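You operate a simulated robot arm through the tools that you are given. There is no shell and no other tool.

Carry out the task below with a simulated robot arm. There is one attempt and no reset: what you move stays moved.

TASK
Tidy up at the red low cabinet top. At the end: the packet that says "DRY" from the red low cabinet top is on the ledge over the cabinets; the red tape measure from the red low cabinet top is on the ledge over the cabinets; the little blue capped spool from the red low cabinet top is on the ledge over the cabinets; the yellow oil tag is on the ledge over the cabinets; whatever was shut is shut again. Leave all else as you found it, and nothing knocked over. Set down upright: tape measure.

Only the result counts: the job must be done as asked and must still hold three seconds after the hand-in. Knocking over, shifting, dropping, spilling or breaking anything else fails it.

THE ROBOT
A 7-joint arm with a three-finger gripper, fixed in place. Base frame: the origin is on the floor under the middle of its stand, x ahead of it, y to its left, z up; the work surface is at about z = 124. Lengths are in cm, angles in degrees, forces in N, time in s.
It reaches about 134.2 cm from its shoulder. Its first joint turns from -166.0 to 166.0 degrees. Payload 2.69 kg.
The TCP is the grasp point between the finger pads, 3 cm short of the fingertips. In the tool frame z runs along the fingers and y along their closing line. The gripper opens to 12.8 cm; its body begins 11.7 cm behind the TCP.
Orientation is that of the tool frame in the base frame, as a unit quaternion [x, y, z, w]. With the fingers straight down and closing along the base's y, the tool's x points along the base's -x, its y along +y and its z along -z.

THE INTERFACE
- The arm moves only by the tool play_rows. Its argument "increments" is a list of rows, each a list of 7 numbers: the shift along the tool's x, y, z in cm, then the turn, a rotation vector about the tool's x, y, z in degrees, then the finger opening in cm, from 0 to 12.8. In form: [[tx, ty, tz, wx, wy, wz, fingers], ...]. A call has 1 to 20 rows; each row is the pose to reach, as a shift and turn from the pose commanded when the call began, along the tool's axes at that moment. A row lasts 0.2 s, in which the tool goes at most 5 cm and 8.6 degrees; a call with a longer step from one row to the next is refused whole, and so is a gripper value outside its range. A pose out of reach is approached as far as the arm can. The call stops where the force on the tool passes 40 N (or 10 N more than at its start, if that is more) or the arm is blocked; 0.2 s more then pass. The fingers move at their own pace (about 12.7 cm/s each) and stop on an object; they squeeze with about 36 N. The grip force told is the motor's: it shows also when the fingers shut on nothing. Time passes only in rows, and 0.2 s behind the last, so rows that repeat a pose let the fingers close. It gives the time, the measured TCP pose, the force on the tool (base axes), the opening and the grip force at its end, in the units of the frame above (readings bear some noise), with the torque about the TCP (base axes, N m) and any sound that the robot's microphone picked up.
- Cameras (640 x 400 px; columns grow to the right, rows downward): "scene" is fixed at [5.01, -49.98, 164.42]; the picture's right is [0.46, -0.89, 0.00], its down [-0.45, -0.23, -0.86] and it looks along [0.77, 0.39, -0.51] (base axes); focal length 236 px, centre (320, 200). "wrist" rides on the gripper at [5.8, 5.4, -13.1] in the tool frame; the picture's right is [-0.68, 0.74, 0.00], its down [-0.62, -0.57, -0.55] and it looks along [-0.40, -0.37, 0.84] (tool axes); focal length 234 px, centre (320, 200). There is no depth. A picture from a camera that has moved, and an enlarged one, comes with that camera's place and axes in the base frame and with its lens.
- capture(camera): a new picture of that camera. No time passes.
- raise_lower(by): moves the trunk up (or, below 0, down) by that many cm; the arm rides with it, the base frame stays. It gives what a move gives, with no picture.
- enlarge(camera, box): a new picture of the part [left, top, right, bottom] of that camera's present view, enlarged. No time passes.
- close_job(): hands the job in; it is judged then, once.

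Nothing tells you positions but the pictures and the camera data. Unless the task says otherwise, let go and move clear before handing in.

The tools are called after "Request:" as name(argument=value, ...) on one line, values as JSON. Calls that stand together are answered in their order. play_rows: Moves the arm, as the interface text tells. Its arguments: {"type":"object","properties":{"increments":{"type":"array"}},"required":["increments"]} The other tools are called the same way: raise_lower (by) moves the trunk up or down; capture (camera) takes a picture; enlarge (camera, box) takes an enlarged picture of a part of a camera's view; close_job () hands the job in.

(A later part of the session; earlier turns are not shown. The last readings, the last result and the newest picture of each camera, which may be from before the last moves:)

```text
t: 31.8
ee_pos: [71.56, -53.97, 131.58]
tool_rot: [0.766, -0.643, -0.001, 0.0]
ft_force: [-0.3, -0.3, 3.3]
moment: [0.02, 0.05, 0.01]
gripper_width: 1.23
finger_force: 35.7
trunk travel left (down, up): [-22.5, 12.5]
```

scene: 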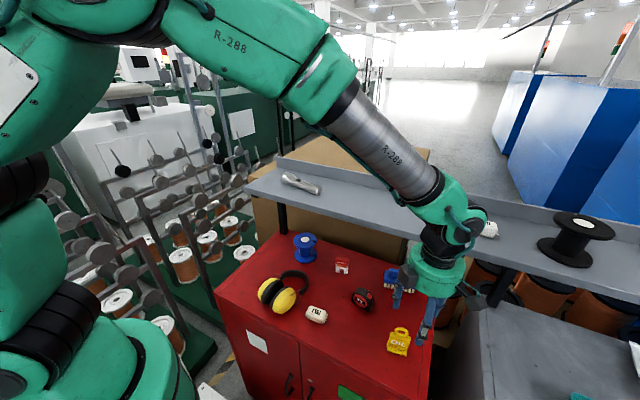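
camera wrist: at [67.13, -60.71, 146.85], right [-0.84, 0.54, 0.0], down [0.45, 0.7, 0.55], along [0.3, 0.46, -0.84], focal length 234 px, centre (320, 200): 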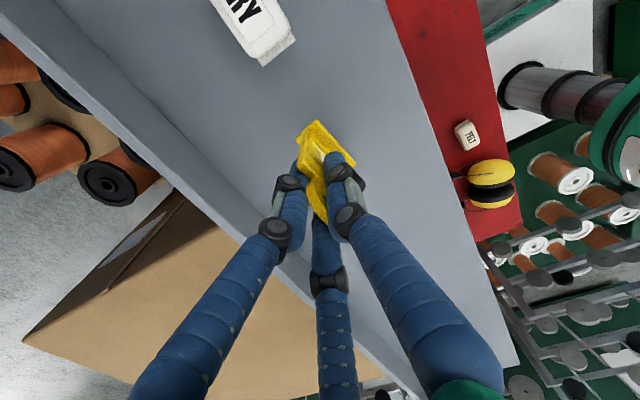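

Contact has begun at 3.3 N. I'll check that it's sitting flat before letting go.

Request:
play_rows(increments=[[0, 0, 0.1, 0, 0, 0, 0.5], [0, 0, 0.15, 0, 0, 0, 0.5]])

Request:
enlarge(camera="scene", box=[420, 150, 520, 230])

```text
t: 32.4
ee_pos: [71.44, -53.98, 131.55]
tool_rot: [0.766, -0.642, 0.001, -0.001]
ft_force: [1.1, -1.7, 11.4]
moment: [0.1, 0.01, 0.0]
gripper_width: 1.23
finger_force: 35.9
trunk travel left (down, up): [-22.5, 12.5]
```

```text
5.00 times, centred on (470, 190) of scene
camera zoom: at [5.01, -49.98, 164.42], right [0.46, -0.89, 0.0], down [-0.45, -0.23, -0.86], along [0.77, 0.39, -0.51], focal length 1180 px, centre (-430, 250)
```

zoom: 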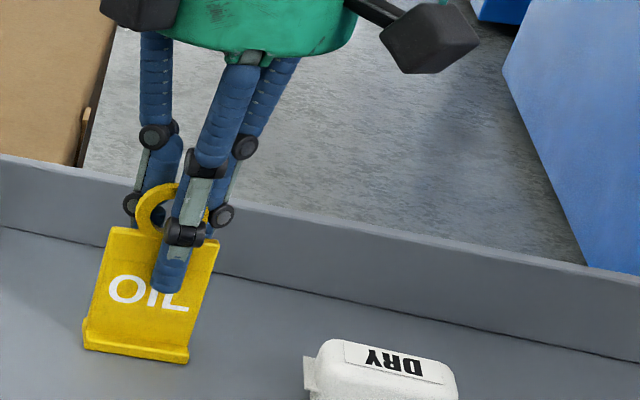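

It stands flat on its foot. I'll release it gently.

Request:
play_rows(increments=[[0, 0, -0.1, 0, 0, 0, 0.5], [0, 0, -0.1, 0, 0, 0, 1.4], [0, 0, -0.1, 0, 0, 0, 2], [0, 0, -0.1, 0, 0, 0, 3], [0, 0, -0.1, 0, 0, 0, 4.5], [0, 0, -0.1, 0, 0, 0, 6], [0, 0, -0.1, 0, 0, 0, 7], [0, 0, -0.1, 0, 0, 0, 7]])

Request:
enlarge(camera="scene", box=[420, 150, 520, 230])

Request:
capture(camera="wrist")

```text
t: 34.2
ee_pos: [71.4, -53.98, 131.52]
tool_rot: [0.766, -0.643, 0.0, 0.0]
ft_force: [0.0, 0.3, -0.1]
moment: [0.0, 0.02, -0.02]
gripper_width: 7.02
finger_force: 0.0
trunk travel left (down, up): [-22.5, 12.5]
```

```text
5.00 times, centred on (470, 190) of scene
camera zoom: at [5.01, -49.98, 164.42], right [0.46, -0.89, 0.0], down [-0.45, -0.23, -0.86], along [0.77, 0.39, -0.51], focal length 1180 px, centre (-430, 250)
```

zoom: 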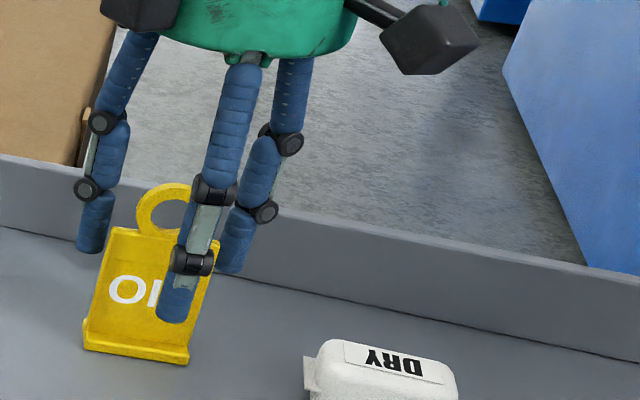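

```text
taken
camera wrist: at [67.18, -60.62, 144.77], right [-0.84, 0.54, 0.0], down [0.45, 0.7, 0.55], along [0.3, 0.46, -0.84], focal length 234 px, centre (320, 200)
```

wrist: 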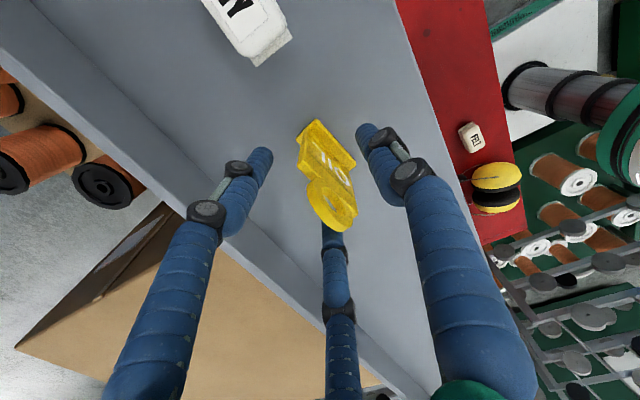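

OIL stands free on the ledge. Next is the tape measure: I'll rise, back off in front of the ledge, lower to z≈120 and yaw to suit it.

Request:
play_rows(increments=[[0, 0, -4.5, 0, 0, 0, 7], [0, 0, -9, 0, 0, 0, 7], [0, 0, -13.5, 0, 0, 0, 7], [-3.0, 3.7, -13.5, 0, 0, 0, 9], [-6.0, 7.4, -13.5, 0, 0, 0, 9], [-9.05, 11.1, -13.5, 0, 0, 0, 9], [-12.1, 14.8, -13.5, 0, 0, 0, 9], [-15.1, 18.5, -13.5, 0, 0, 0, 9], [-18.1, 22.2, -13.5, 0, 0, 0, 9], [-18.1, 22.2, -9.2, 0, 0, 6, 9], [-18.1, 22.2, -5, 0, 0, 13, 9], [-18.1, 22.2, -0.8, 0, 0, 20, 9], [-18.1, 22.2, 3.4, 0, 0, 25, 9], [-18.1, 22.2, 7.5, 0, 0, 25, 9], [-18.1, 22.2, 11.5, 0, 0, 25, 9], [-18.1, 22.2, 11.5, 0, 0, 25, 9]])

Request:
capture(camera="wrist")

Request:
capture(camera="scene")

```text
t: 37.6
ee_pos: [46.49, -40.05, 120.03]
tool_rot: [-0.609, 0.794, 0.001, 0.0]
ft_force: [0.5, -0.2, -0.3]
moment: [0.04, 0.05, -0.03]
gripper_width: 8.97
finger_force: 0.0
trunk travel left (down, up): [-22.5, 12.5]
```

```text
taken
camera wrist: at [39.75, -44.25, 133.27], right [-0.54, 0.84, 0.0], down [0.71, 0.45, 0.55], along [0.46, 0.29, -0.84], focal length 234 px, centre (320, 200)
```

wrist: 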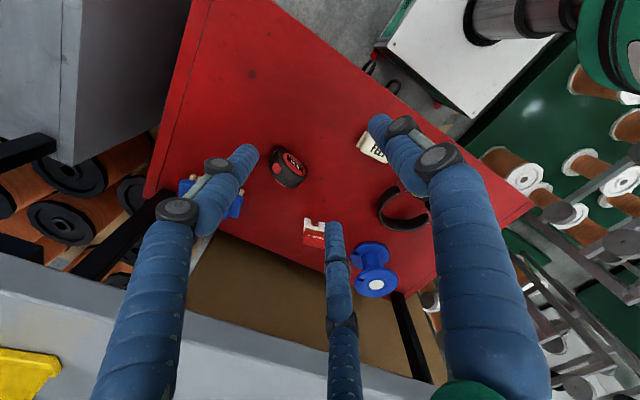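

```text
taken
```

scene: 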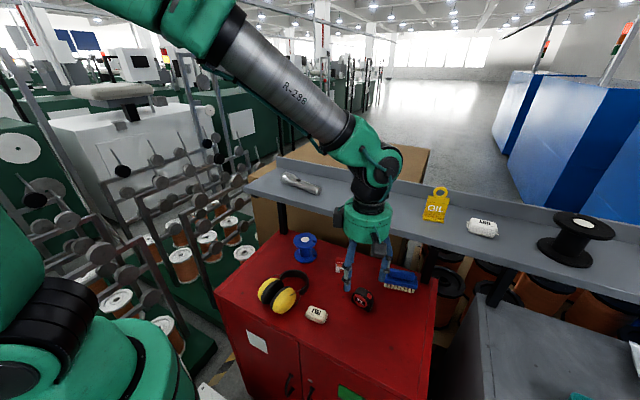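

Request:
enlarge(camera="wrist", box=[240, 120, 340, 210])

Request:
enlarge(camera="scene", box=[330, 260, 430, 330])

Request:
enlarge(camera="wrist", box=[330, 160, 490, 320])

```text
4.44 times, centred on (290, 165) of wrist
camera zoom: at [39.75, -44.25, 133.27], right [-0.54, 0.84, 0.0], down [0.71, 0.45, 0.55], along [0.46, 0.29, -0.84], focal length 1041 px, centre (453, 356)
```

zoom: 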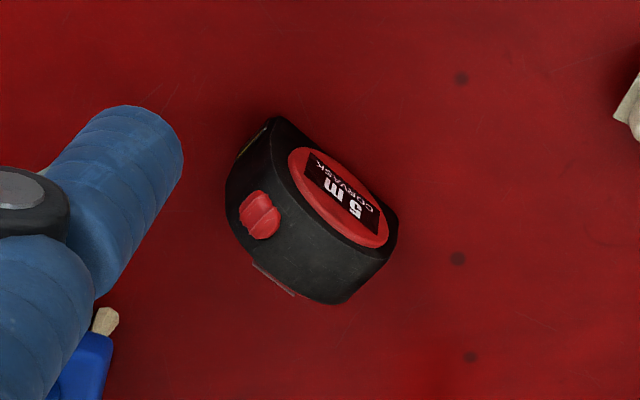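

```text
5.71 times, centred on (380, 295) of scene
camera zoom: at [5.01, -49.98, 164.42], right [0.46, -0.89, 0.0], down [-0.45, -0.23, -0.86], along [0.77, 0.39, -0.51], focal length 1349 px, centre (-23, -343)
```

zoom: 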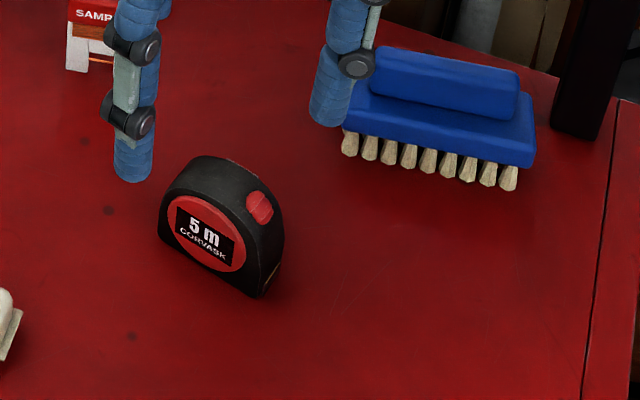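

```text
2.50 times, centred on (410, 240) of wrist
camera zoom: at [39.75, -44.25, 133.27], right [-0.54, 0.84, 0.0], down [0.71, 0.45, 0.55], along [0.46, 0.29, -0.84], focal length 585 px, centre (95, 100)
```

zoom: 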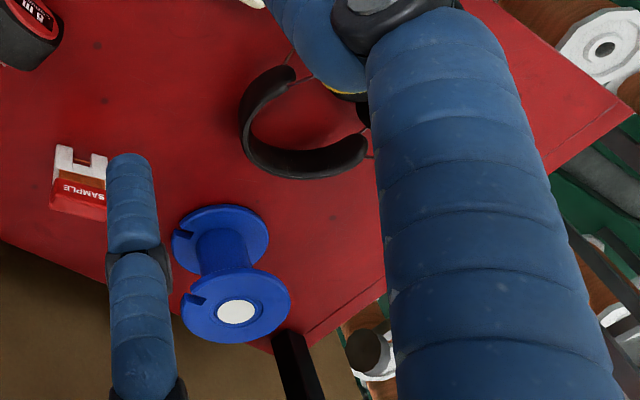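

The tape measure's front bottom edge runs (56.4, -42.4)→(57.4, -36.0) at z=92, with about 3 cm thickness, right beside the ledge's front edge. I'll tilt the tool 15° so the wrist clears the ledge, align the yaw and go to a pre-grasp pose along the tool axis.

Request:
play_rows(increments=[[0, 0, 0, 7.5, -0.37, -2.85, 8], [0, 0, 0, 15, -0.75, -5.7, 8], [-0.9, -2.5, 3.85, 15, -0.75, -5.7, 8], [-1.8, -5.0, 7.7, 15, -0.75, -5.7, 8], [-2.7, -7.5, 11.55, 15, -0.75, -5.7, 8], [-3.55, -9.93, 15.4, 15, -0.75, -5.7, 8], [-3.55, -9.93, 15.4, 15, -0.75, -5.7, 8]])

Request:
capture(camera="wrist")

Request:
enlarge(camera="scene", box=[280, 150, 460, 330])

```text
t: 39.2
ee_pos: [57.21, -39.06, 104.56]
tool_rot: [-0.643, 0.755, -0.1, 0.085]
ft_force: [0.6, 0.4, -1.4]
moment: [0.01, 0.03, -0.03]
gripper_width: 7.97
finger_force: 0.0
trunk travel left (down, up): [-22.5, 12.5]
```

```text
taken
camera wrist: at [47.76, -43.41, 115.98], right [-0.59, 0.78, -0.19], down [0.5, 0.54, 0.68], along [0.63, 0.31, -0.71], focal length 234 px, centre (320, 200)
```

wrist: 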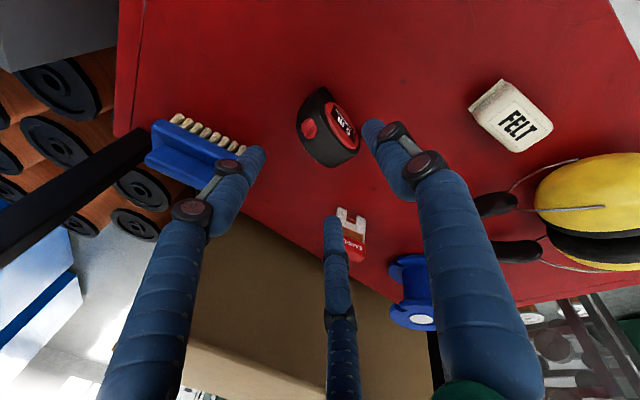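

```text
2.22 times, centred on (370, 240) of scene
camera zoom: at [5.01, -49.98, 164.42], right [0.46, -0.89, 0.0], down [-0.45, -0.23, -0.86], along [0.77, 0.39, -0.51], focal length 525 px, centre (209, 111)
```

zoom: 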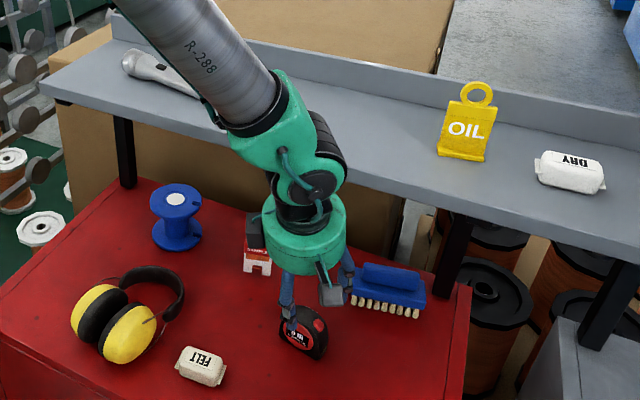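

The pre-grasp pose is reached and the wrist clears the ledge. I'll check the tape's alignment under the fingers.

Request:
enlarge(camera="wrist", box=[250, 70, 400, 190])

Request:
enlarge(camera="scene", box=[330, 230, 430, 320])

```text
3.33 times, centred on (325, 130) of wrist
camera zoom: at [47.76, -43.41, 115.98], right [-0.59, 0.78, -0.19], down [0.5, 0.54, 0.68], along [0.63, 0.31, -0.71], focal length 781 px, centre (303, 433)
```

zoom: 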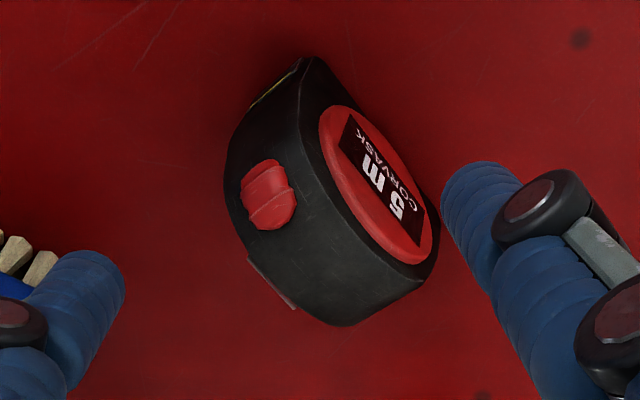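

```text
4.44 times, centred on (380, 275) of scene
camera zoom: at [5.01, -49.98, 164.42], right [0.46, -0.89, 0.0], down [-0.45, -0.23, -0.86], along [0.77, 0.39, -0.51], focal length 1049 px, centre (53, -133)
```

zoom: 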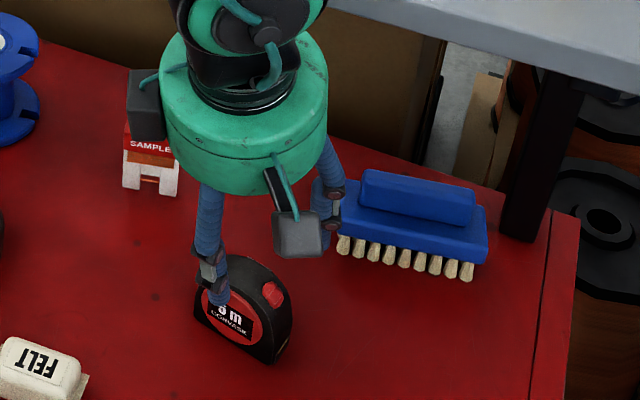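

The tape's centre is near (58.5, -39.4). I'll advance along the tool axis with opening 9, so the far fingers drop behind it and the thumb stays in front.

Request:
play_rows(increments=[[0.09, -0.2, 0, 0, 0, 0, 9], [0.09, -0.2, 2, 0, 0, 0, 9], [0.09, -0.2, 4, 0, 0, 0, 9], [0.09, -0.2, 5.8, 0, 0, 0, 9], [0.09, -0.2, 7, 0, 0, 0, 9], [0.09, -0.2, 7.65, 0, 0, 0, 9], [0.09, -0.2, 7.65, 0, 0, 0, 9]])

Request:
capture(camera="wrist")

Request:
enlarge(camera="scene", box=[330, 230, 430, 320])

```text
t: 40.8
ee_pos: [59.2, -39.53, 97.29]
tool_rot: [-0.642, 0.755, -0.1, 0.085]
ft_force: [0.3, 0.5, 0.3]
moment: [0.02, -0.02, -0.02]
gripper_width: 9.01
finger_force: 0.0
trunk travel left (down, up): [-22.5, 12.5]
```

```text
taken
camera wrist: at [49.7, -43.87, 108.7], right [-0.59, 0.78, -0.19], down [0.5, 0.54, 0.68], along [0.63, 0.31, -0.71], focal length 234 px, centre (320, 200)
```

wrist: 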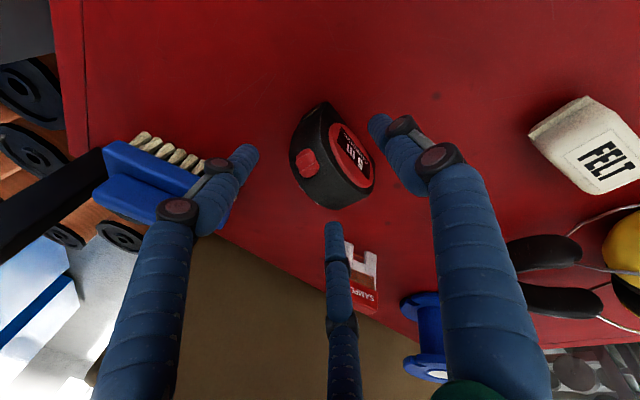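

```text
4.44 times, centred on (380, 275) of scene
camera zoom: at [5.01, -49.98, 164.42], right [0.46, -0.89, 0.0], down [-0.45, -0.23, -0.86], along [0.77, 0.39, -0.51], focal length 1049 px, centre (53, -133)
```

zoom: 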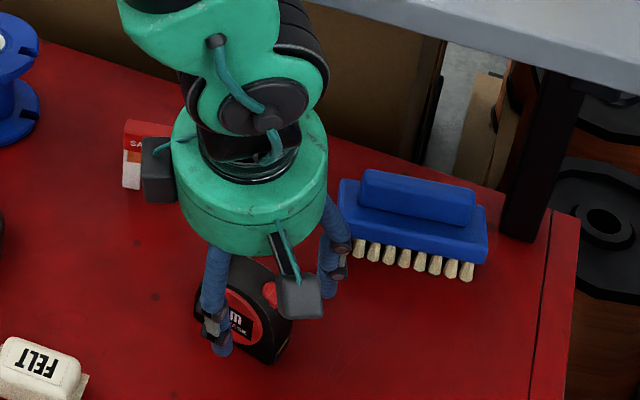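

The tape is straddled with clearance on each side. I'll close the fingers gradually and watch how it settles.

Request:
play_rows(increments=[[0, 0, 0, 0, 0, 0, 8], [0, 0, 0, 0, 0, 0, 7], [0, 0, 0, 0, 0, 0, 6], [0, 0, 0, 0, 0, 0, 5.4], [0, 0, 0, 0, 0, 0, 5.4]])

Request:
enlarge(camera="wrist", box=[230, 80, 420, 250])

Request:
enlarge(camera="scene", box=[340, 260, 420, 330])

```text
t: 42.0
ee_pos: [59.06, -39.59, 97.28]
tool_rot: [-0.642, 0.755, -0.099, 0.085]
ft_force: [0.5, 0.1, 1.2]
moment: [0.02, -0.04, -0.08]
gripper_width: 5.46
finger_force: 0.1
trunk travel left (down, up): [-22.5, 12.5]
```

```text
2.35 times, centred on (325, 165) of wrist
camera zoom: at [49.7, -43.88, 108.72], right [-0.59, 0.78, -0.19], down [0.5, 0.54, 0.68], along [0.63, 0.31, -0.71], focal length 551 px, centre (308, 282)
```

zoom: 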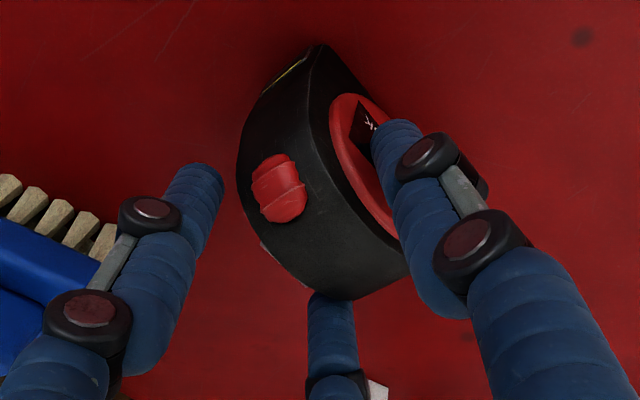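

```text
5.71 times, centred on (380, 295) of scene
camera zoom: at [5.01, -49.98, 164.42], right [0.46, -0.89, 0.0], down [-0.45, -0.23, -0.86], along [0.77, 0.39, -0.51], focal length 1349 px, centre (-23, -343)
```

zoom: 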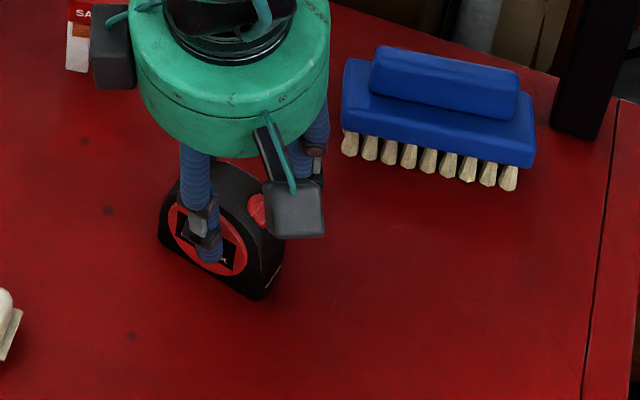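

Thumb and far fingers are about to touch symmetrically. I'll close fully now.

Request:
play_rows(increments=[[0, 0, 0, 0, 0, 0, 4.8], [0, 0, 0, 0, 0, 0, 4.2], [0, 0, 0, 0, 0, 0, 3.4], [0, 0, 0, 0, 0, 0, 2.5], [0, 0, 0, 0, 0, 0, 2], [0, 0, 0, 0, 0, 0, 2]])

Request:
enlarge(camera="wrist", box=[230, 80, 420, 250])

Request:
enlarge(camera="scene", box=[340, 260, 420, 330])

```text
t: 43.4
ee_pos: [59.16, -39.6, 97.44]
tool_rot: [-0.642, 0.755, -0.099, 0.085]
ft_force: [-2.5, -0.3, 6.2]
moment: [-0.04, 0.33, 0.08]
gripper_width: 4.96
finger_force: 36.1
trunk travel left (down, up): [-22.5, 12.5]
```

```text
2.35 times, centred on (325, 165) of wrist
camera zoom: at [49.68, -43.88, 108.76], right [-0.59, 0.78, -0.19], down [0.5, 0.54, 0.68], along [0.63, 0.31, -0.71], focal length 551 px, centre (308, 282)
```

zoom: 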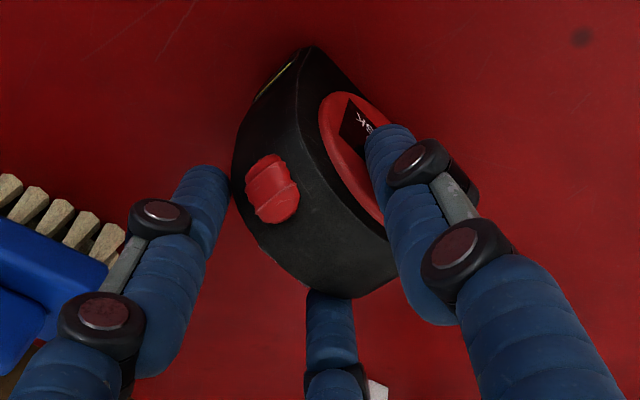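

```text
5.71 times, centred on (380, 295) of scene
camera zoom: at [5.01, -49.98, 164.42], right [0.46, -0.89, 0.0], down [-0.45, -0.23, -0.86], along [0.77, 0.39, -0.51], focal length 1349 px, centre (-23, -343)
```

zoom: 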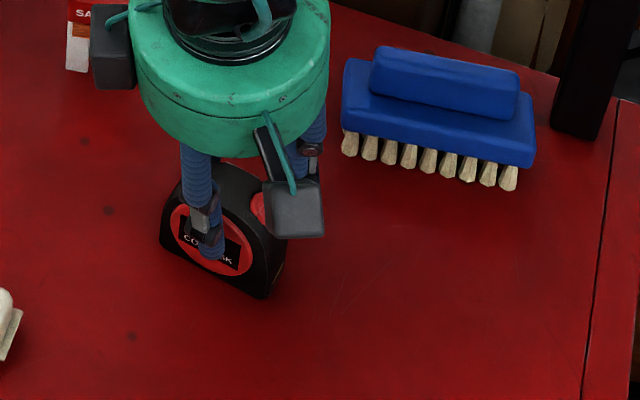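

The grip is firm at width 5.0 and the tape is still essentially upright. I'll lift 2 cm and look before moving away from the ledge.

Request:
play_rows(increments=[[0, -0.13, -0.48, 0, 0, 0, 2], [0, -0.26, -0.97, 0, 0, 0, 2], [0, -0.52, -1.93, 0, 0, 0, 2], [0, -0.52, -1.93, 0, 0, 0, 2]])

Request:
enlarge(camera="wrist", box=[230, 80, 420, 250])

Request:
enlarge(camera="scene", box=[340, 260, 420, 330])

```text
t: 44.4
ee_pos: [59.06, -39.51, 99.28]
tool_rot: [-0.642, 0.756, -0.1, 0.084]
ft_force: [-0.9, 0.0, -2.6]
moment: [-0.02, 0.01, 0.03]
gripper_width: 4.98
finger_force: 35.6
trunk travel left (down, up): [-22.5, 12.5]
```

```text
2.35 times, centred on (325, 165) of wrist
camera zoom: at [49.69, -43.91, 110.69], right [-0.59, 0.78, -0.19], down [0.5, 0.54, 0.68], along [0.63, 0.31, -0.71], focal length 551 px, centre (308, 282)
```

zoom: 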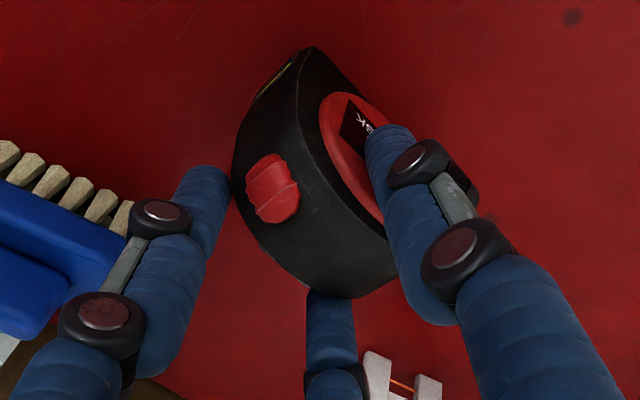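

```text
5.71 times, centred on (380, 295) of scene
camera zoom: at [5.01, -49.98, 164.42], right [0.46, -0.89, 0.0], down [-0.45, -0.23, -0.86], along [0.77, 0.39, -0.51], focal length 1349 px, centre (-23, -343)
```

zoom: 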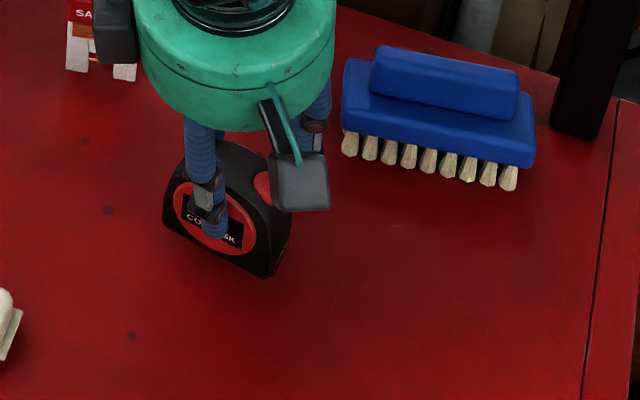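

The tape is in hand and clear of the top. I'll back it straight out from the ledge, rise to z≈145, then bring the tool back to vertical.

Request:
play_rows(increments=[[0.75, 4.45, -1.2, 0, 0, 0, 2], [1.5, 8.9, -2.4, 0, 0, 0, 2], [2.24, 13.36, -3.6, 0, 0, 0, 2], [2.24, 12.17, -8.02, 0, 0, 0, 2], [2.24, 10.98, -12.44, 0, 0, 0, 2], [2.24, 9.79, -16.86, 0, 0, 0, 2], [2.24, 8.6, -21.28, 0, 0, 0, 2], [2.24, 7.41, -25.7, 0, 0, 0, 2], [2.24, 6.22, -30.12, 0, 0, 0, 2], [2.24, 5.03, -34.54, 0, 0, 0, 2], [2.24, 3.84, -38.96, 0, 0, 0, 2], [2.24, 2.65, -43.38, 0, 0, 0, 2], [2.24, 1.46, -47.8, 0, 0, 0, 2], [2.24, 1.46, -47.8, 0, 0, 0, 2]])

Request:
capture(camera="wrist")

Request:
capture(camera="scene")

```text
t: 47.4
ee_pos: [45.21, -39.54, 145.02]
tool_rot: [-0.642, 0.756, -0.099, 0.085]
ft_force: [-0.7, 0.1, -2.1]
moment: [-0.03, 0.01, -0.02]
gripper_width: 4.91
finger_force: 36.0
trunk travel left (down, up): [-22.5, 12.5]
```

```text
taken
camera wrist: at [35.78, -43.91, 156.48], right [-0.59, 0.78, -0.19], down [0.5, 0.54, 0.68], along [0.63, 0.31, -0.71], focal length 234 px, centre (320, 200)
```

wrist: 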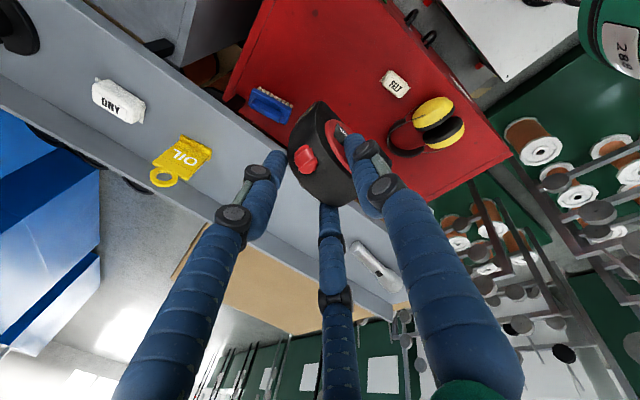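

```text
taken
```

scene: 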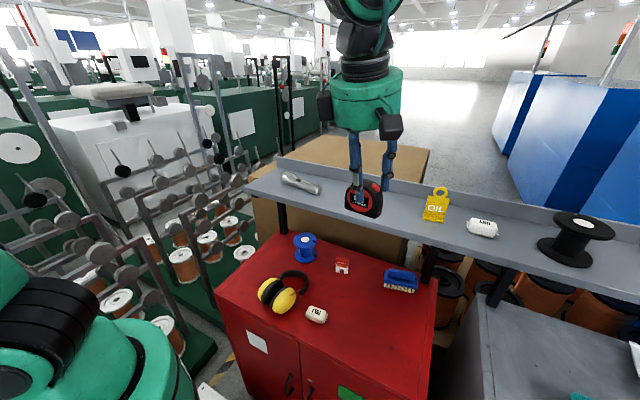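

Request:
enlarge(camera="scene", box=[330, 170, 400, 230])

Request:
enlarge(camera="wrist", box=[230, 80, 420, 250])

```text
6.67 times, centred on (365, 200) of scene
camera zoom: at [5.01, -49.98, 164.42], right [0.46, -0.89, 0.0], down [-0.45, -0.23, -0.86], along [0.77, 0.39, -0.51], focal length 1574 px, centre (20, 200)
```

zoom: 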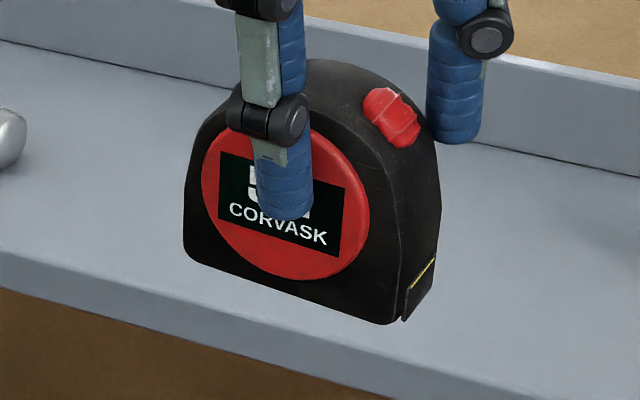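

```text
2.35 times, centred on (325, 165) of wrist
camera zoom: at [35.78, -43.91, 156.48], right [-0.59, 0.78, -0.19], down [0.5, 0.54, 0.68], along [0.63, 0.31, -0.71], focal length 551 px, centre (308, 282)
```

zoom: 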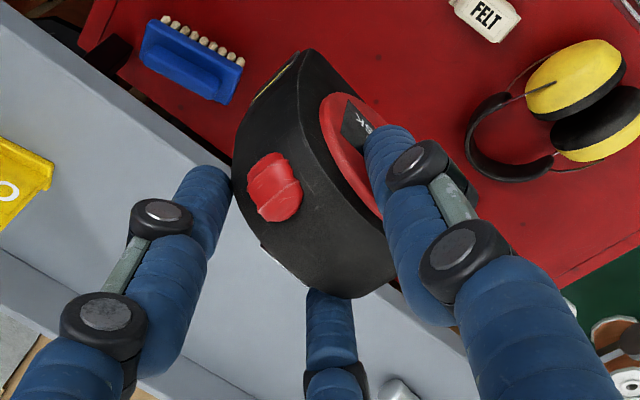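

The tape hangs upright at the present 15° tool tilt, so I'll keep this orientation. I'll carry it over the ledge to about (71.5, -43) and descend close to the surface.

Request:
play_rows(increments=[[-0.12, -4.27, 1.15, 0, 0, 0, 2], [-0.25, -8.53, 2.3, 0, 0, 0, 2], [-0.37, -12.8, 3.45, 0, 0, 0, 2], [-0.5, -17.07, 4.6, 0, 0, 0, 2], [-0.62, -21.33, 5.75, 0, 0, 0, 2], [-0.75, -25.6, 6.9, 0, 0, 0, 2], [-0.75, -24.56, 10.77, 0, 0, 0, 2], [-0.75, -23.52, 14.63, 0, 0, 0, 2], [-0.75, -22.5, 18.4, 0, 0, 0, 2], [-0.75, -22.5, 18.4, 0, 0, 0, 2]])

Request:
capture(camera="wrist")

Request:
enlarge(camera="scene", box=[350, 110, 510, 240])

```text
t: 49.6
ee_pos: [71.55, -43.18, 133.01]
tool_rot: [-0.642, 0.755, -0.1, 0.084]
ft_force: [-1.0, 0.5, -3.1]
moment: [-0.03, 0.02, 0.04]
gripper_width: 4.88
finger_force: 35.5
trunk travel left (down, up): [-22.5, 12.5]
```

```text
taken
camera wrist: at [62.1, -47.53, 144.5], right [-0.59, 0.78, -0.19], down [0.5, 0.54, 0.68], along [0.63, 0.31, -0.71], focal length 234 px, centre (320, 200)
```

wrist: 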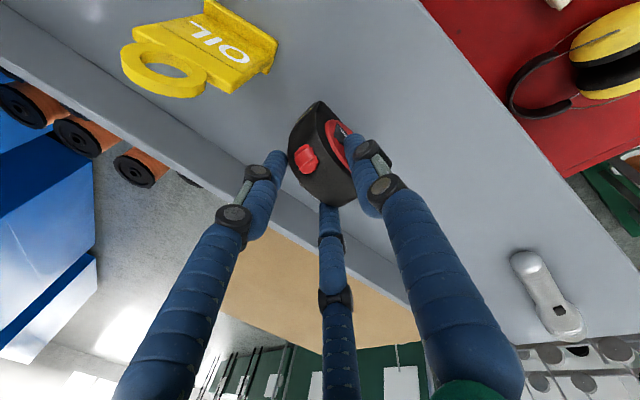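

```text
3.08 times, centred on (430, 175) of scene
camera zoom: at [5.01, -49.98, 164.42], right [0.46, -0.89, 0.0], down [-0.45, -0.23, -0.86], along [0.77, 0.39, -0.51], focal length 726 px, centre (-18, 277)
```

zoom: 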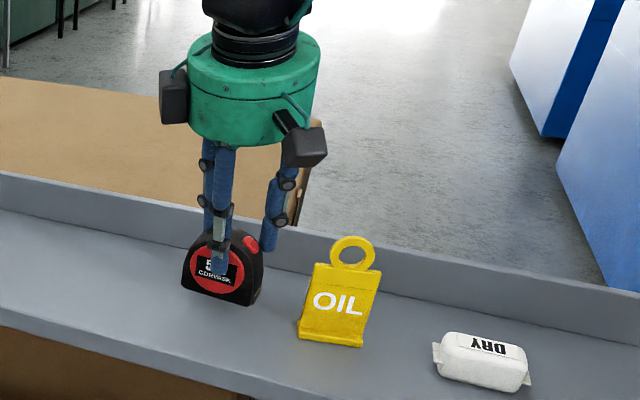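

I'm close to the surface. I'll lower in small steps, watching the force.

Request:
play_rows(increments=[[0, 0.13, 0.48, 0, 0, 0, 2], [0, 0.23, 0.87, 0, 0, 0, 2], [0, 0.31, 1.16, 0, 0, 0, 2], [0, 0.36, 1.35, 0, 0, 0, 2]])

```text
t: 50.6
ee_pos: [71.45, -43.11, 131.74]
tool_rot: [-0.642, 0.755, -0.099, 0.085]
ft_force: [0.1, 0.3, -2.5]
moment: [-0.01, 0.0, -0.02]
gripper_width: 4.86
finger_force: 35.9
trunk travel left (down, up): [-22.5, 12.5]
```

Request:
play_rows(increments=[[0, 0.04, 0.15, 0, 0, 0, 2], [0, 0.08, 0.29, 0, 0, 0, 2], [0, 0.11, 0.41, 0, 0, 0, 2]])

```text
t: 51.4
ee_pos: [71.38, -43.01, 131.62]
tool_rot: [-0.642, 0.755, -0.101, 0.085]
ft_force: [-1.4, -0.5, 8.2]
moment: [0.38, 0.16, 0.03]
gripper_width: 4.85
finger_force: 36.4
trunk travel left (down, up): [-22.5, 12.5]
```

Request:
enlarge(camera="scene", box=[380, 160, 430, 210])

Request:
enlarge(camera="wrist", box=[230, 80, 420, 250])

```text
8.00 times, centred on (405, 185) of scene
camera zoom: at [5.01, -49.98, 164.42], right [0.46, -0.89, 0.0], down [-0.45, -0.23, -0.86], along [0.77, 0.39, -0.51], focal length 1888 px, centre (-360, 320)
```

zoom: 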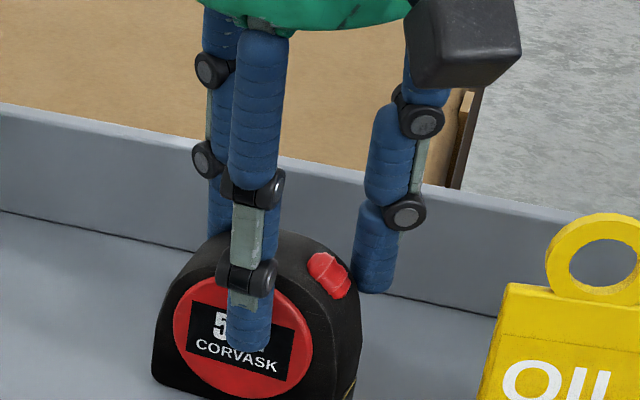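

```text
2.35 times, centred on (325, 165) of wrist
camera zoom: at [61.98, -47.42, 142.92], right [-0.59, 0.78, -0.19], down [0.5, 0.54, 0.68], along [0.63, 0.31, -0.71], focal length 551 px, centre (308, 282)
```

zoom: 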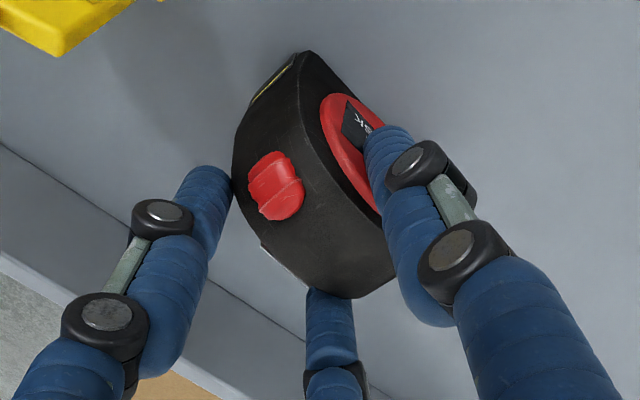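

Nearly flat, with a slight one-corner contact. I'll press 0.15 cm more to seat it, then release slowly.

Request:
play_rows(increments=[[0, 0.04, 0.15, 0, 0, 0, 2], [0, 0.04, 0.15, 0, 0, 0, 2]])

```text
t: 52.0
ee_pos: [71.34, -43.09, 131.54]
tool_rot: [-0.642, 0.755, -0.102, 0.085]
ft_force: [0.9, -0.3, 24.9]
moment: [0.68, 0.12, 0.0]
gripper_width: 4.88
finger_force: 35.6
trunk travel left (down, up): [-22.5, 12.5]
```

Request:
play_rows(increments=[[0, -0.03, -0.1, 0, 0, 0, 2], [0, -0.05, -0.17, 0, 0, 0, 3.5], [0, -0.05, -0.17, 0, 0, 0, 4.6], [0, -0.05, -0.17, 0, 0, 0, 5.1], [0, -0.05, -0.17, 0, 0, 0, 5.5], [0, -0.05, -0.17, 0, 0, 0, 6], [0, -0.05, -0.17, 0, 0, 0, 6.8], [0, -0.05, -0.17, 0, 0, 0, 7.6], [0, -0.05, -0.17, 0, 0, 0, 8.4], [0, -0.05, -0.17, 0, 0, 0, 8.4]])

Request:
enlarge(camera="scene", box=[370, 160, 440, 220])

Request:
capture(camera="wrist")

```text
t: 54.2
ee_pos: [71.46, -43.15, 131.33]
tool_rot: [-0.642, 0.756, -0.1, 0.084]
ft_force: [-0.6, 0.7, 0.1]
moment: [-0.03, 0.02, 0.02]
gripper_width: 8.39
finger_force: 0.0
trunk travel left (down, up): [-22.5, 12.5]
```

```text
6.67 times, centred on (405, 190) of scene
camera zoom: at [5.01, -49.98, 164.42], right [0.46, -0.89, 0.0], down [-0.45, -0.23, -0.86], along [0.77, 0.39, -0.51], focal length 1574 px, centre (-247, 267)
```

zoom: 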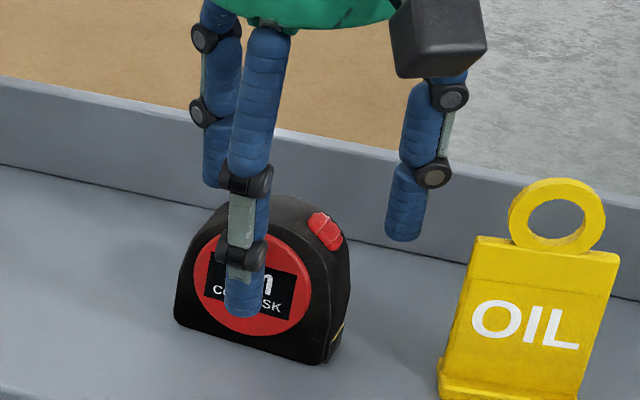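

```text
taken
camera wrist: at [62.0, -47.42, 142.75], right [-0.59, 0.78, -0.19], down [0.5, 0.54, 0.68], along [0.63, 0.31, -0.71], focal length 234 px, centre (320, 200)
```

wrist: 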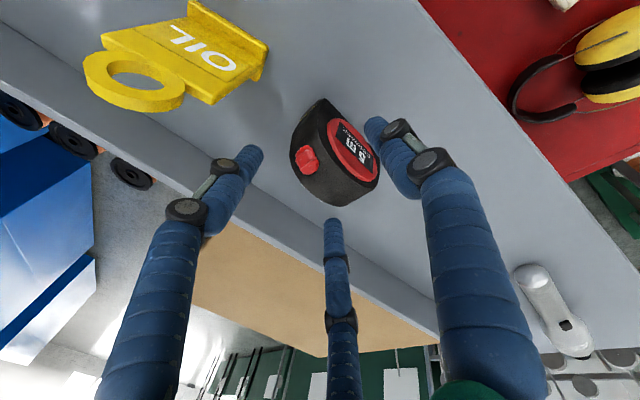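

The tape measure stands upright and free. I'll retract along the tool axis and back out over the front of the ledge, then look at the spool and earmuff area.

Request:
play_rows(increments=[[0, 0, -4.3, 0, 0, 0, 8.4], [0, 0, -8.6, 0, 0, 0, 8.4], [0, 0, -13, 0, 0, 0, 8.4], [-2.2, 3.8, -14.9, 0, 0, 0, 9], [-4.5, 7.5, -16.8, 0, 0, 0, 9], [-6.7, 11.3, -18.7, 0, 0, 0, 9], [-8.9, 15.0, -20.6, 0, 0, 0, 9], [-11.1, 18.8, -22.5, 0, 0, 0, 9], [-13.4, 22.5, -24.4, 0, 0, 0, 9], [-15.6, 26.3, -26.3, 0, 0, 0, 9], [-15.6, 26.3, -26.3, -7.5, 0, 0, 9], [-15.6, 26.3, -26.3, -15, 0, 0, 9], [-15.6, 26.3, -26.3, -15, 0, 0, 9]])

Request:
capture(camera="scene")

Request:
capture(camera="wrist")

```text
t: 57.0
ee_pos: [42.11, -22.36, 150.01]
tool_rot: [-0.647, 0.762, -0.001, 0.0]
ft_force: [0.4, -0.6, -0.2]
moment: [0.0, 0.0, -0.02]
gripper_width: 8.99
finger_force: 0.1
trunk travel left (down, up): [-22.5, 12.5]
```

```text
taken
```

scene: 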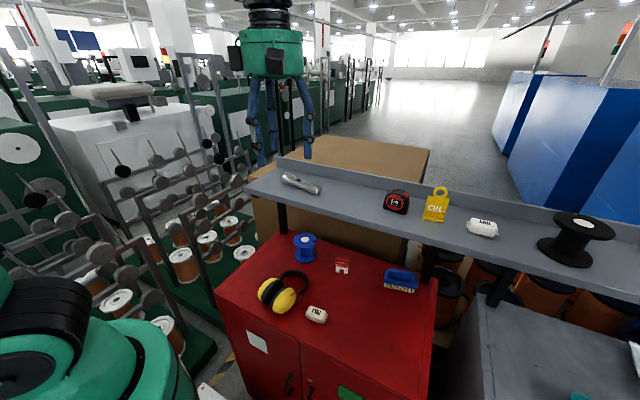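

```text
taken
camera wrist: at [35.81, -27.23, 163.28], right [-0.62, 0.79, 0.0], down [0.66, 0.52, 0.55], along [0.43, 0.34, -0.84], focal length 234 px, centre (320, 200)
```

wrist: 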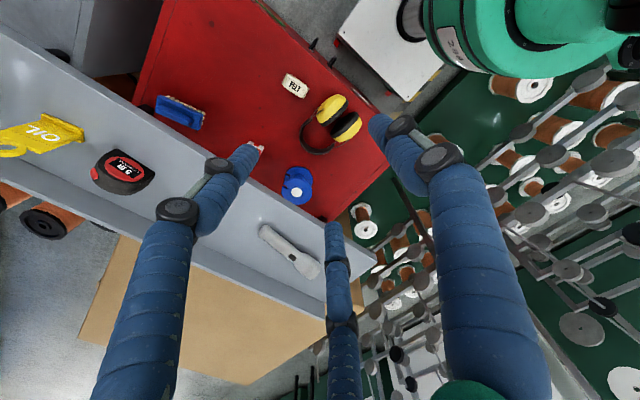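

Three items are on the ledge. Now I'll study the spool and earmuffs closely from both cameras.

Request:
enlarge(camera="scene", box=[240, 220, 340, 320])

Request:
enlarge(camera="wrist", box=[240, 70, 380, 220])

Request:
enlarge(camera="scene", box=[280, 225, 330, 270])

```text
4.00 times, centred on (290, 270) of scene
camera zoom: at [5.01, -49.98, 164.42], right [0.46, -0.89, 0.0], down [-0.45, -0.23, -0.86], along [0.77, 0.39, -0.51], focal length 944 px, centre (440, -80)
```

zoom: 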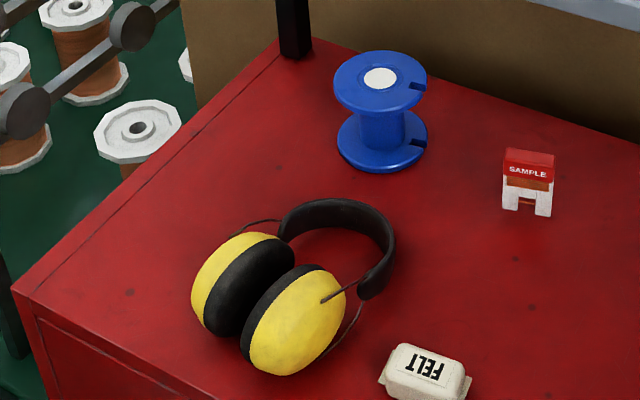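

```text
2.67 times, centred on (310, 145) of wrist
camera zoom: at [35.81, -27.23, 163.28], right [-0.62, 0.79, 0.0], down [0.66, 0.52, 0.55], along [0.43, 0.34, -0.84], focal length 624 px, centre (347, 347)
```

zoom: 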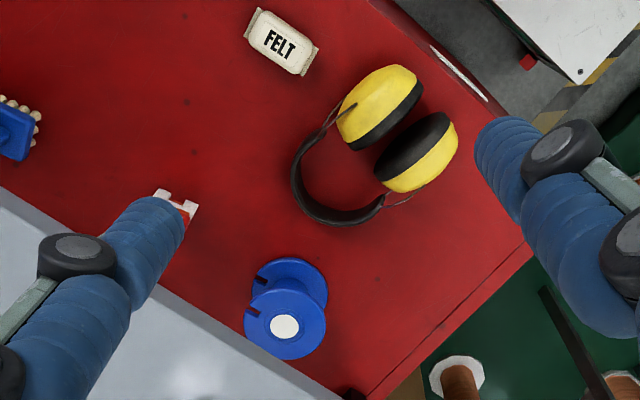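

```text
8.89 times, centred on (305, 248) of scene
camera zoom: at [5.01, -49.98, 164.42], right [0.46, -0.89, 0.0], down [-0.45, -0.23, -0.86], along [0.77, 0.39, -0.51], focal length 2098 px, centre (453, -222)
```

zoom: 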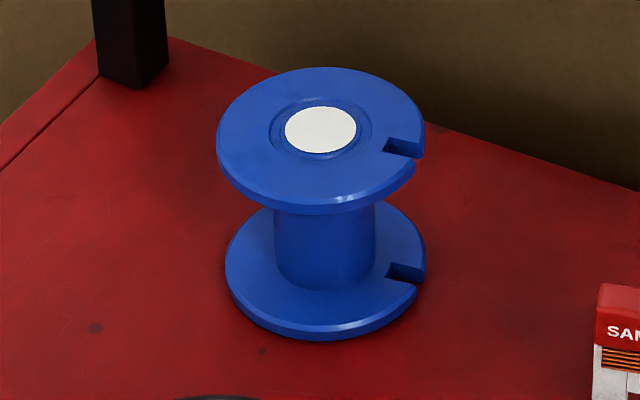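

The spool is centred near (69.4, -10.4), z 92–100.4, with flanges 9.6 cm across and a 4.8 cm core, about 8.5 cm in under the ledge. The clear way in is from the left side with the tool near-horizontal and the thumb up: two fingers straddle the core under the top flange and the thumb sits on the flange. First I'll test that orientation high in free space, starting with the yaw.

Request:
play_rows(increments=[[-0.8, -0.7, -0.1, 0, 0, 8.5, 7], [-1.7, -1.3, -0.2, 0, 0, 17, 5], [-2.5, -2.0, -0.3, 0, 0, 25.5, 5], [-3.4, -2.7, -0.4, 0, 0, 34, 5], [-4.2, -3.3, -0.5, 0, 0, 42.5, 5], [-5.0, -4.0, -0.6, 0, 0, 51, 5], [-5.9, -4.7, -0.7, 0, 0, 59.5, 5], [-6.7, -5.3, -0.8, 0, 0, 68, 5], [-7.6, -6.0, -0.9, 0, 0, 76.5, 5], [-8.4, -6.7, -1, 0, 0, 85, 5], [-9.2, -7.3, -1.1, 0, 0, 93.5, 5], [-10.1, -8.0, -1.2, 0, 0, 102, 5], [-10.9, -8.7, -1.3, 0, 0, 110.5, 5], [-11.8, -9.3, -1.4, 0, 0, 119, 5], [-12.6, -10, -1.5, 0, 0, 127.5, 5], [-13.4, -10.7, -1.6, 0, 0, 136, 5], [-14.3, -11.3, -1.7, 0, 0, 144.5, 5], [-15.1, -12, -1.8, 0, 0, 153, 5], [-16, -12.7, -1.9, 0, 0, 161.5, 5], [-16.8, -13.35, -2, 0, 0, 170, 5]])

Request:
capture(camera="scene")

```text
t: 61.2
ee_pos: [58.08, -8.01, 151.92]
tool_rot: [0.703, 0.711, 0.0, 0.0]
ft_force: [0.5, 0.5, 0.3]
moment: [0.02, 0.04, 0.0]
gripper_width: 5.0
finger_force: 0.2
trunk travel left (down, up): [-22.5, 12.5]
```

```text
taken
```

scene: 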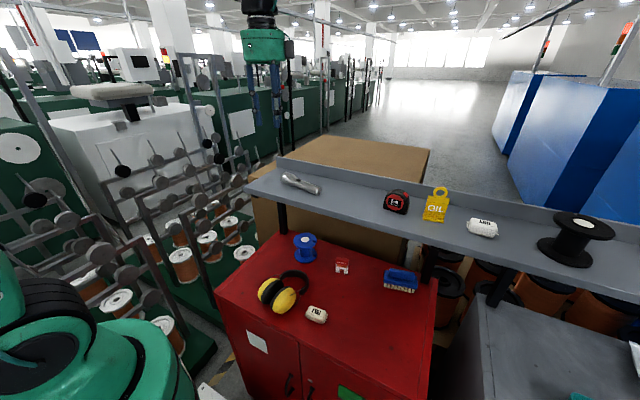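

The yaw is reachable. Next I'll turn another 41° toward the side approach, then begin pitching the fingers forward.

Request:
play_rows(increments=[[0, 0, 0, 0, 0, 8.2, 5], [0, 0, 0, 0, 0, 16.4, 5], [0, 0, 0, 0, 0, 24.6, 5], [0, 0, 0, 0, 0, 32.8, 5], [0, 0, 0, 0, 0, 41, 5], [0, 0, 0, 0, 0, 41, 5]])

Request:
play_rows(increments=[[0, 0, 0, -8.3, 0, 0, 5], [0, 0, 0, -16.6, 0, 0, 5], [0, 0, 0, -25, 0, 0, 5], [0, 0, 0, -33.3, 0, 0, 5], [0, 0, 0, -41.6, 0, 0, 5], [0, 0, 0, -50, 0, 0, 5], [0, 0, 0, -50, 0, 0, 5]])

Request:
capture(camera="scene")

Request:
capture(camera="wrist")

```text
t: 62.6
ee_pos: [58.13, -8.06, 151.98]
tool_rot: [0.907, 0.421, 0.0, 0.0]
ft_force: [0.7, -0.8, 0.8]
moment: [-0.04, 0.03, -0.03]
gripper_width: 5.01
finger_force: 0.0
trunk travel left (down, up): [-22.5, 12.5]
```

```text
t: 64.2
ee_pos: [57.96, -8.06, 152.06]
tool_rot: [0.822, 0.381, 0.178, 0.384]
ft_force: [0.2, -0.7, 0.4]
moment: [-0.01, 0.0, 0.04]
gripper_width: 5.03
finger_force: 0.1
trunk travel left (down, up): [-22.5, 12.5]
```

```text
taken
```

scene: 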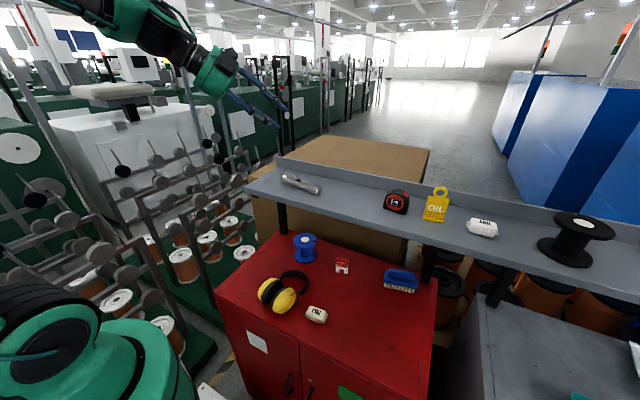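

```text
taken
camera wrist: at [56.68, 0.73, 164.63], right [-0.08, -0.82, 0.56], down [-1.0, 0.04, -0.08], along [0.05, -0.57, -0.82], focal length 234 px, centre (320, 200)
```

wrist: 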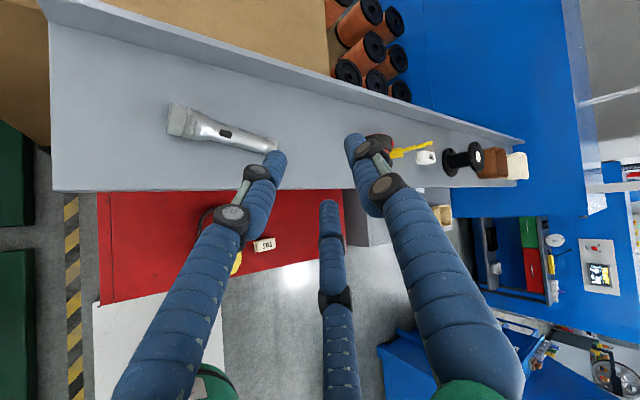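

The forward pitch with the thumb up works. Keeping this 40° pitch, I'll move to the front-left of the ledge and descend in front of it, with the fingers nearly closed for clearance.

Request:
play_rows(increments=[[1.82, -2.2, -2.62, 0, 0, 0, 5], [3.64, -4.39, -5.25, 0, 0, 0, 5], [5.46, -6.59, -7.87, 0, 0, 0, 5], [5.46, -10.0, -5.02, 0, 0, 0, 5], [5.46, -13.41, -2.17, 0, 0, 0, 5], [5.46, -16.82, 0.68, 0, 0, 0, 5], [5.46, -20.23, 3.53, 0, 0, 0, 5], [5.46, -23.64, 6.38, 0, 0, 0, 5], [5.46, -27.05, 9.23, 0, 0, 0, 5], [5.46, -27.05, 9.23, 0, 0, 0, 5]])

Request:
capture(camera="scene")

Request:
capture(camera="wrist")

```text
t: 66.4
ee_pos: [53.46, -1.07, 128.92]
tool_rot: [0.822, 0.397, 0.172, 0.37]
ft_force: [-1.1, 0.0, 0.2]
moment: [0.02, 0.02, -0.05]
gripper_width: 5.02
finger_force: 0.1
out of reach, approached as far as the arm can: row 7, 8, 9, 10
trunk travel left (down, up): [-22.5, 12.5]
```

```text
taken
```

scene: 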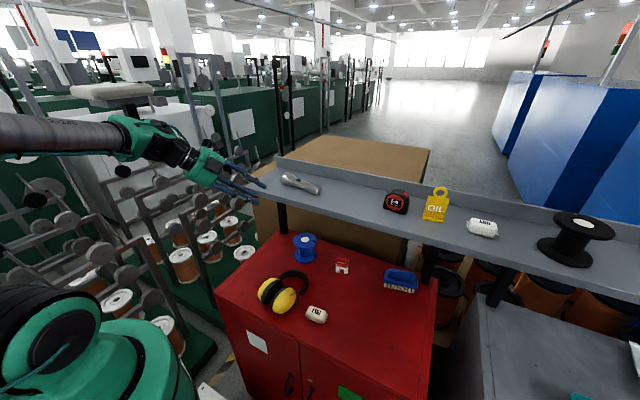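

```text
taken
camera wrist: at [52.37, 7.48, 141.71], right [-0.04, -0.83, 0.55], down [-1.0, 0.01, -0.05], along [0.04, -0.56, -0.83], focal length 234 px, centre (320, 200)
```

wrist: 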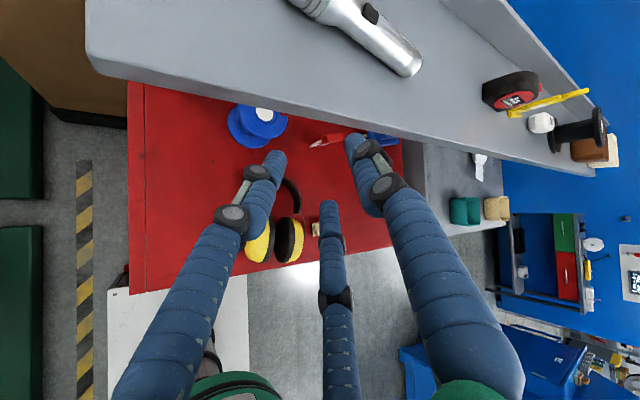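

That pose ran out of reach: the arm folds too much when the wrist gets close to the base. A direction more along -y keeps the wrist farther out, so I'll go back up, turn to about -60° and level the pitch to 15°.

Request:
play_rows(increments=[[0, 3.2, -2.7, 0, 0, 0, 5], [0, 6.4, -5.4, 0, 0, 0, 5], [0, 9.6, -8.0, 0, 0, 0, 5], [0, 12.8, -10.7, 0, 0, 0, 5], [0, 16.0, -13.4, 0, 0, 0, 5], [0, 19.2, -16.0, 0, 0, 0, 5], [0, 19.2, -16.0, 0, 0, 0, 5]])

```text
t: 68.0
ee_pos: [53.49, -1.02, 154.09]
tool_rot: [0.822, 0.381, 0.178, 0.383]
ft_force: [0.3, 0.1, -0.2]
moment: [0.0, -0.05, 0.04]
gripper_width: 5.02
finger_force: 0.1
trunk travel left (down, up): [-22.5, 12.5]
```

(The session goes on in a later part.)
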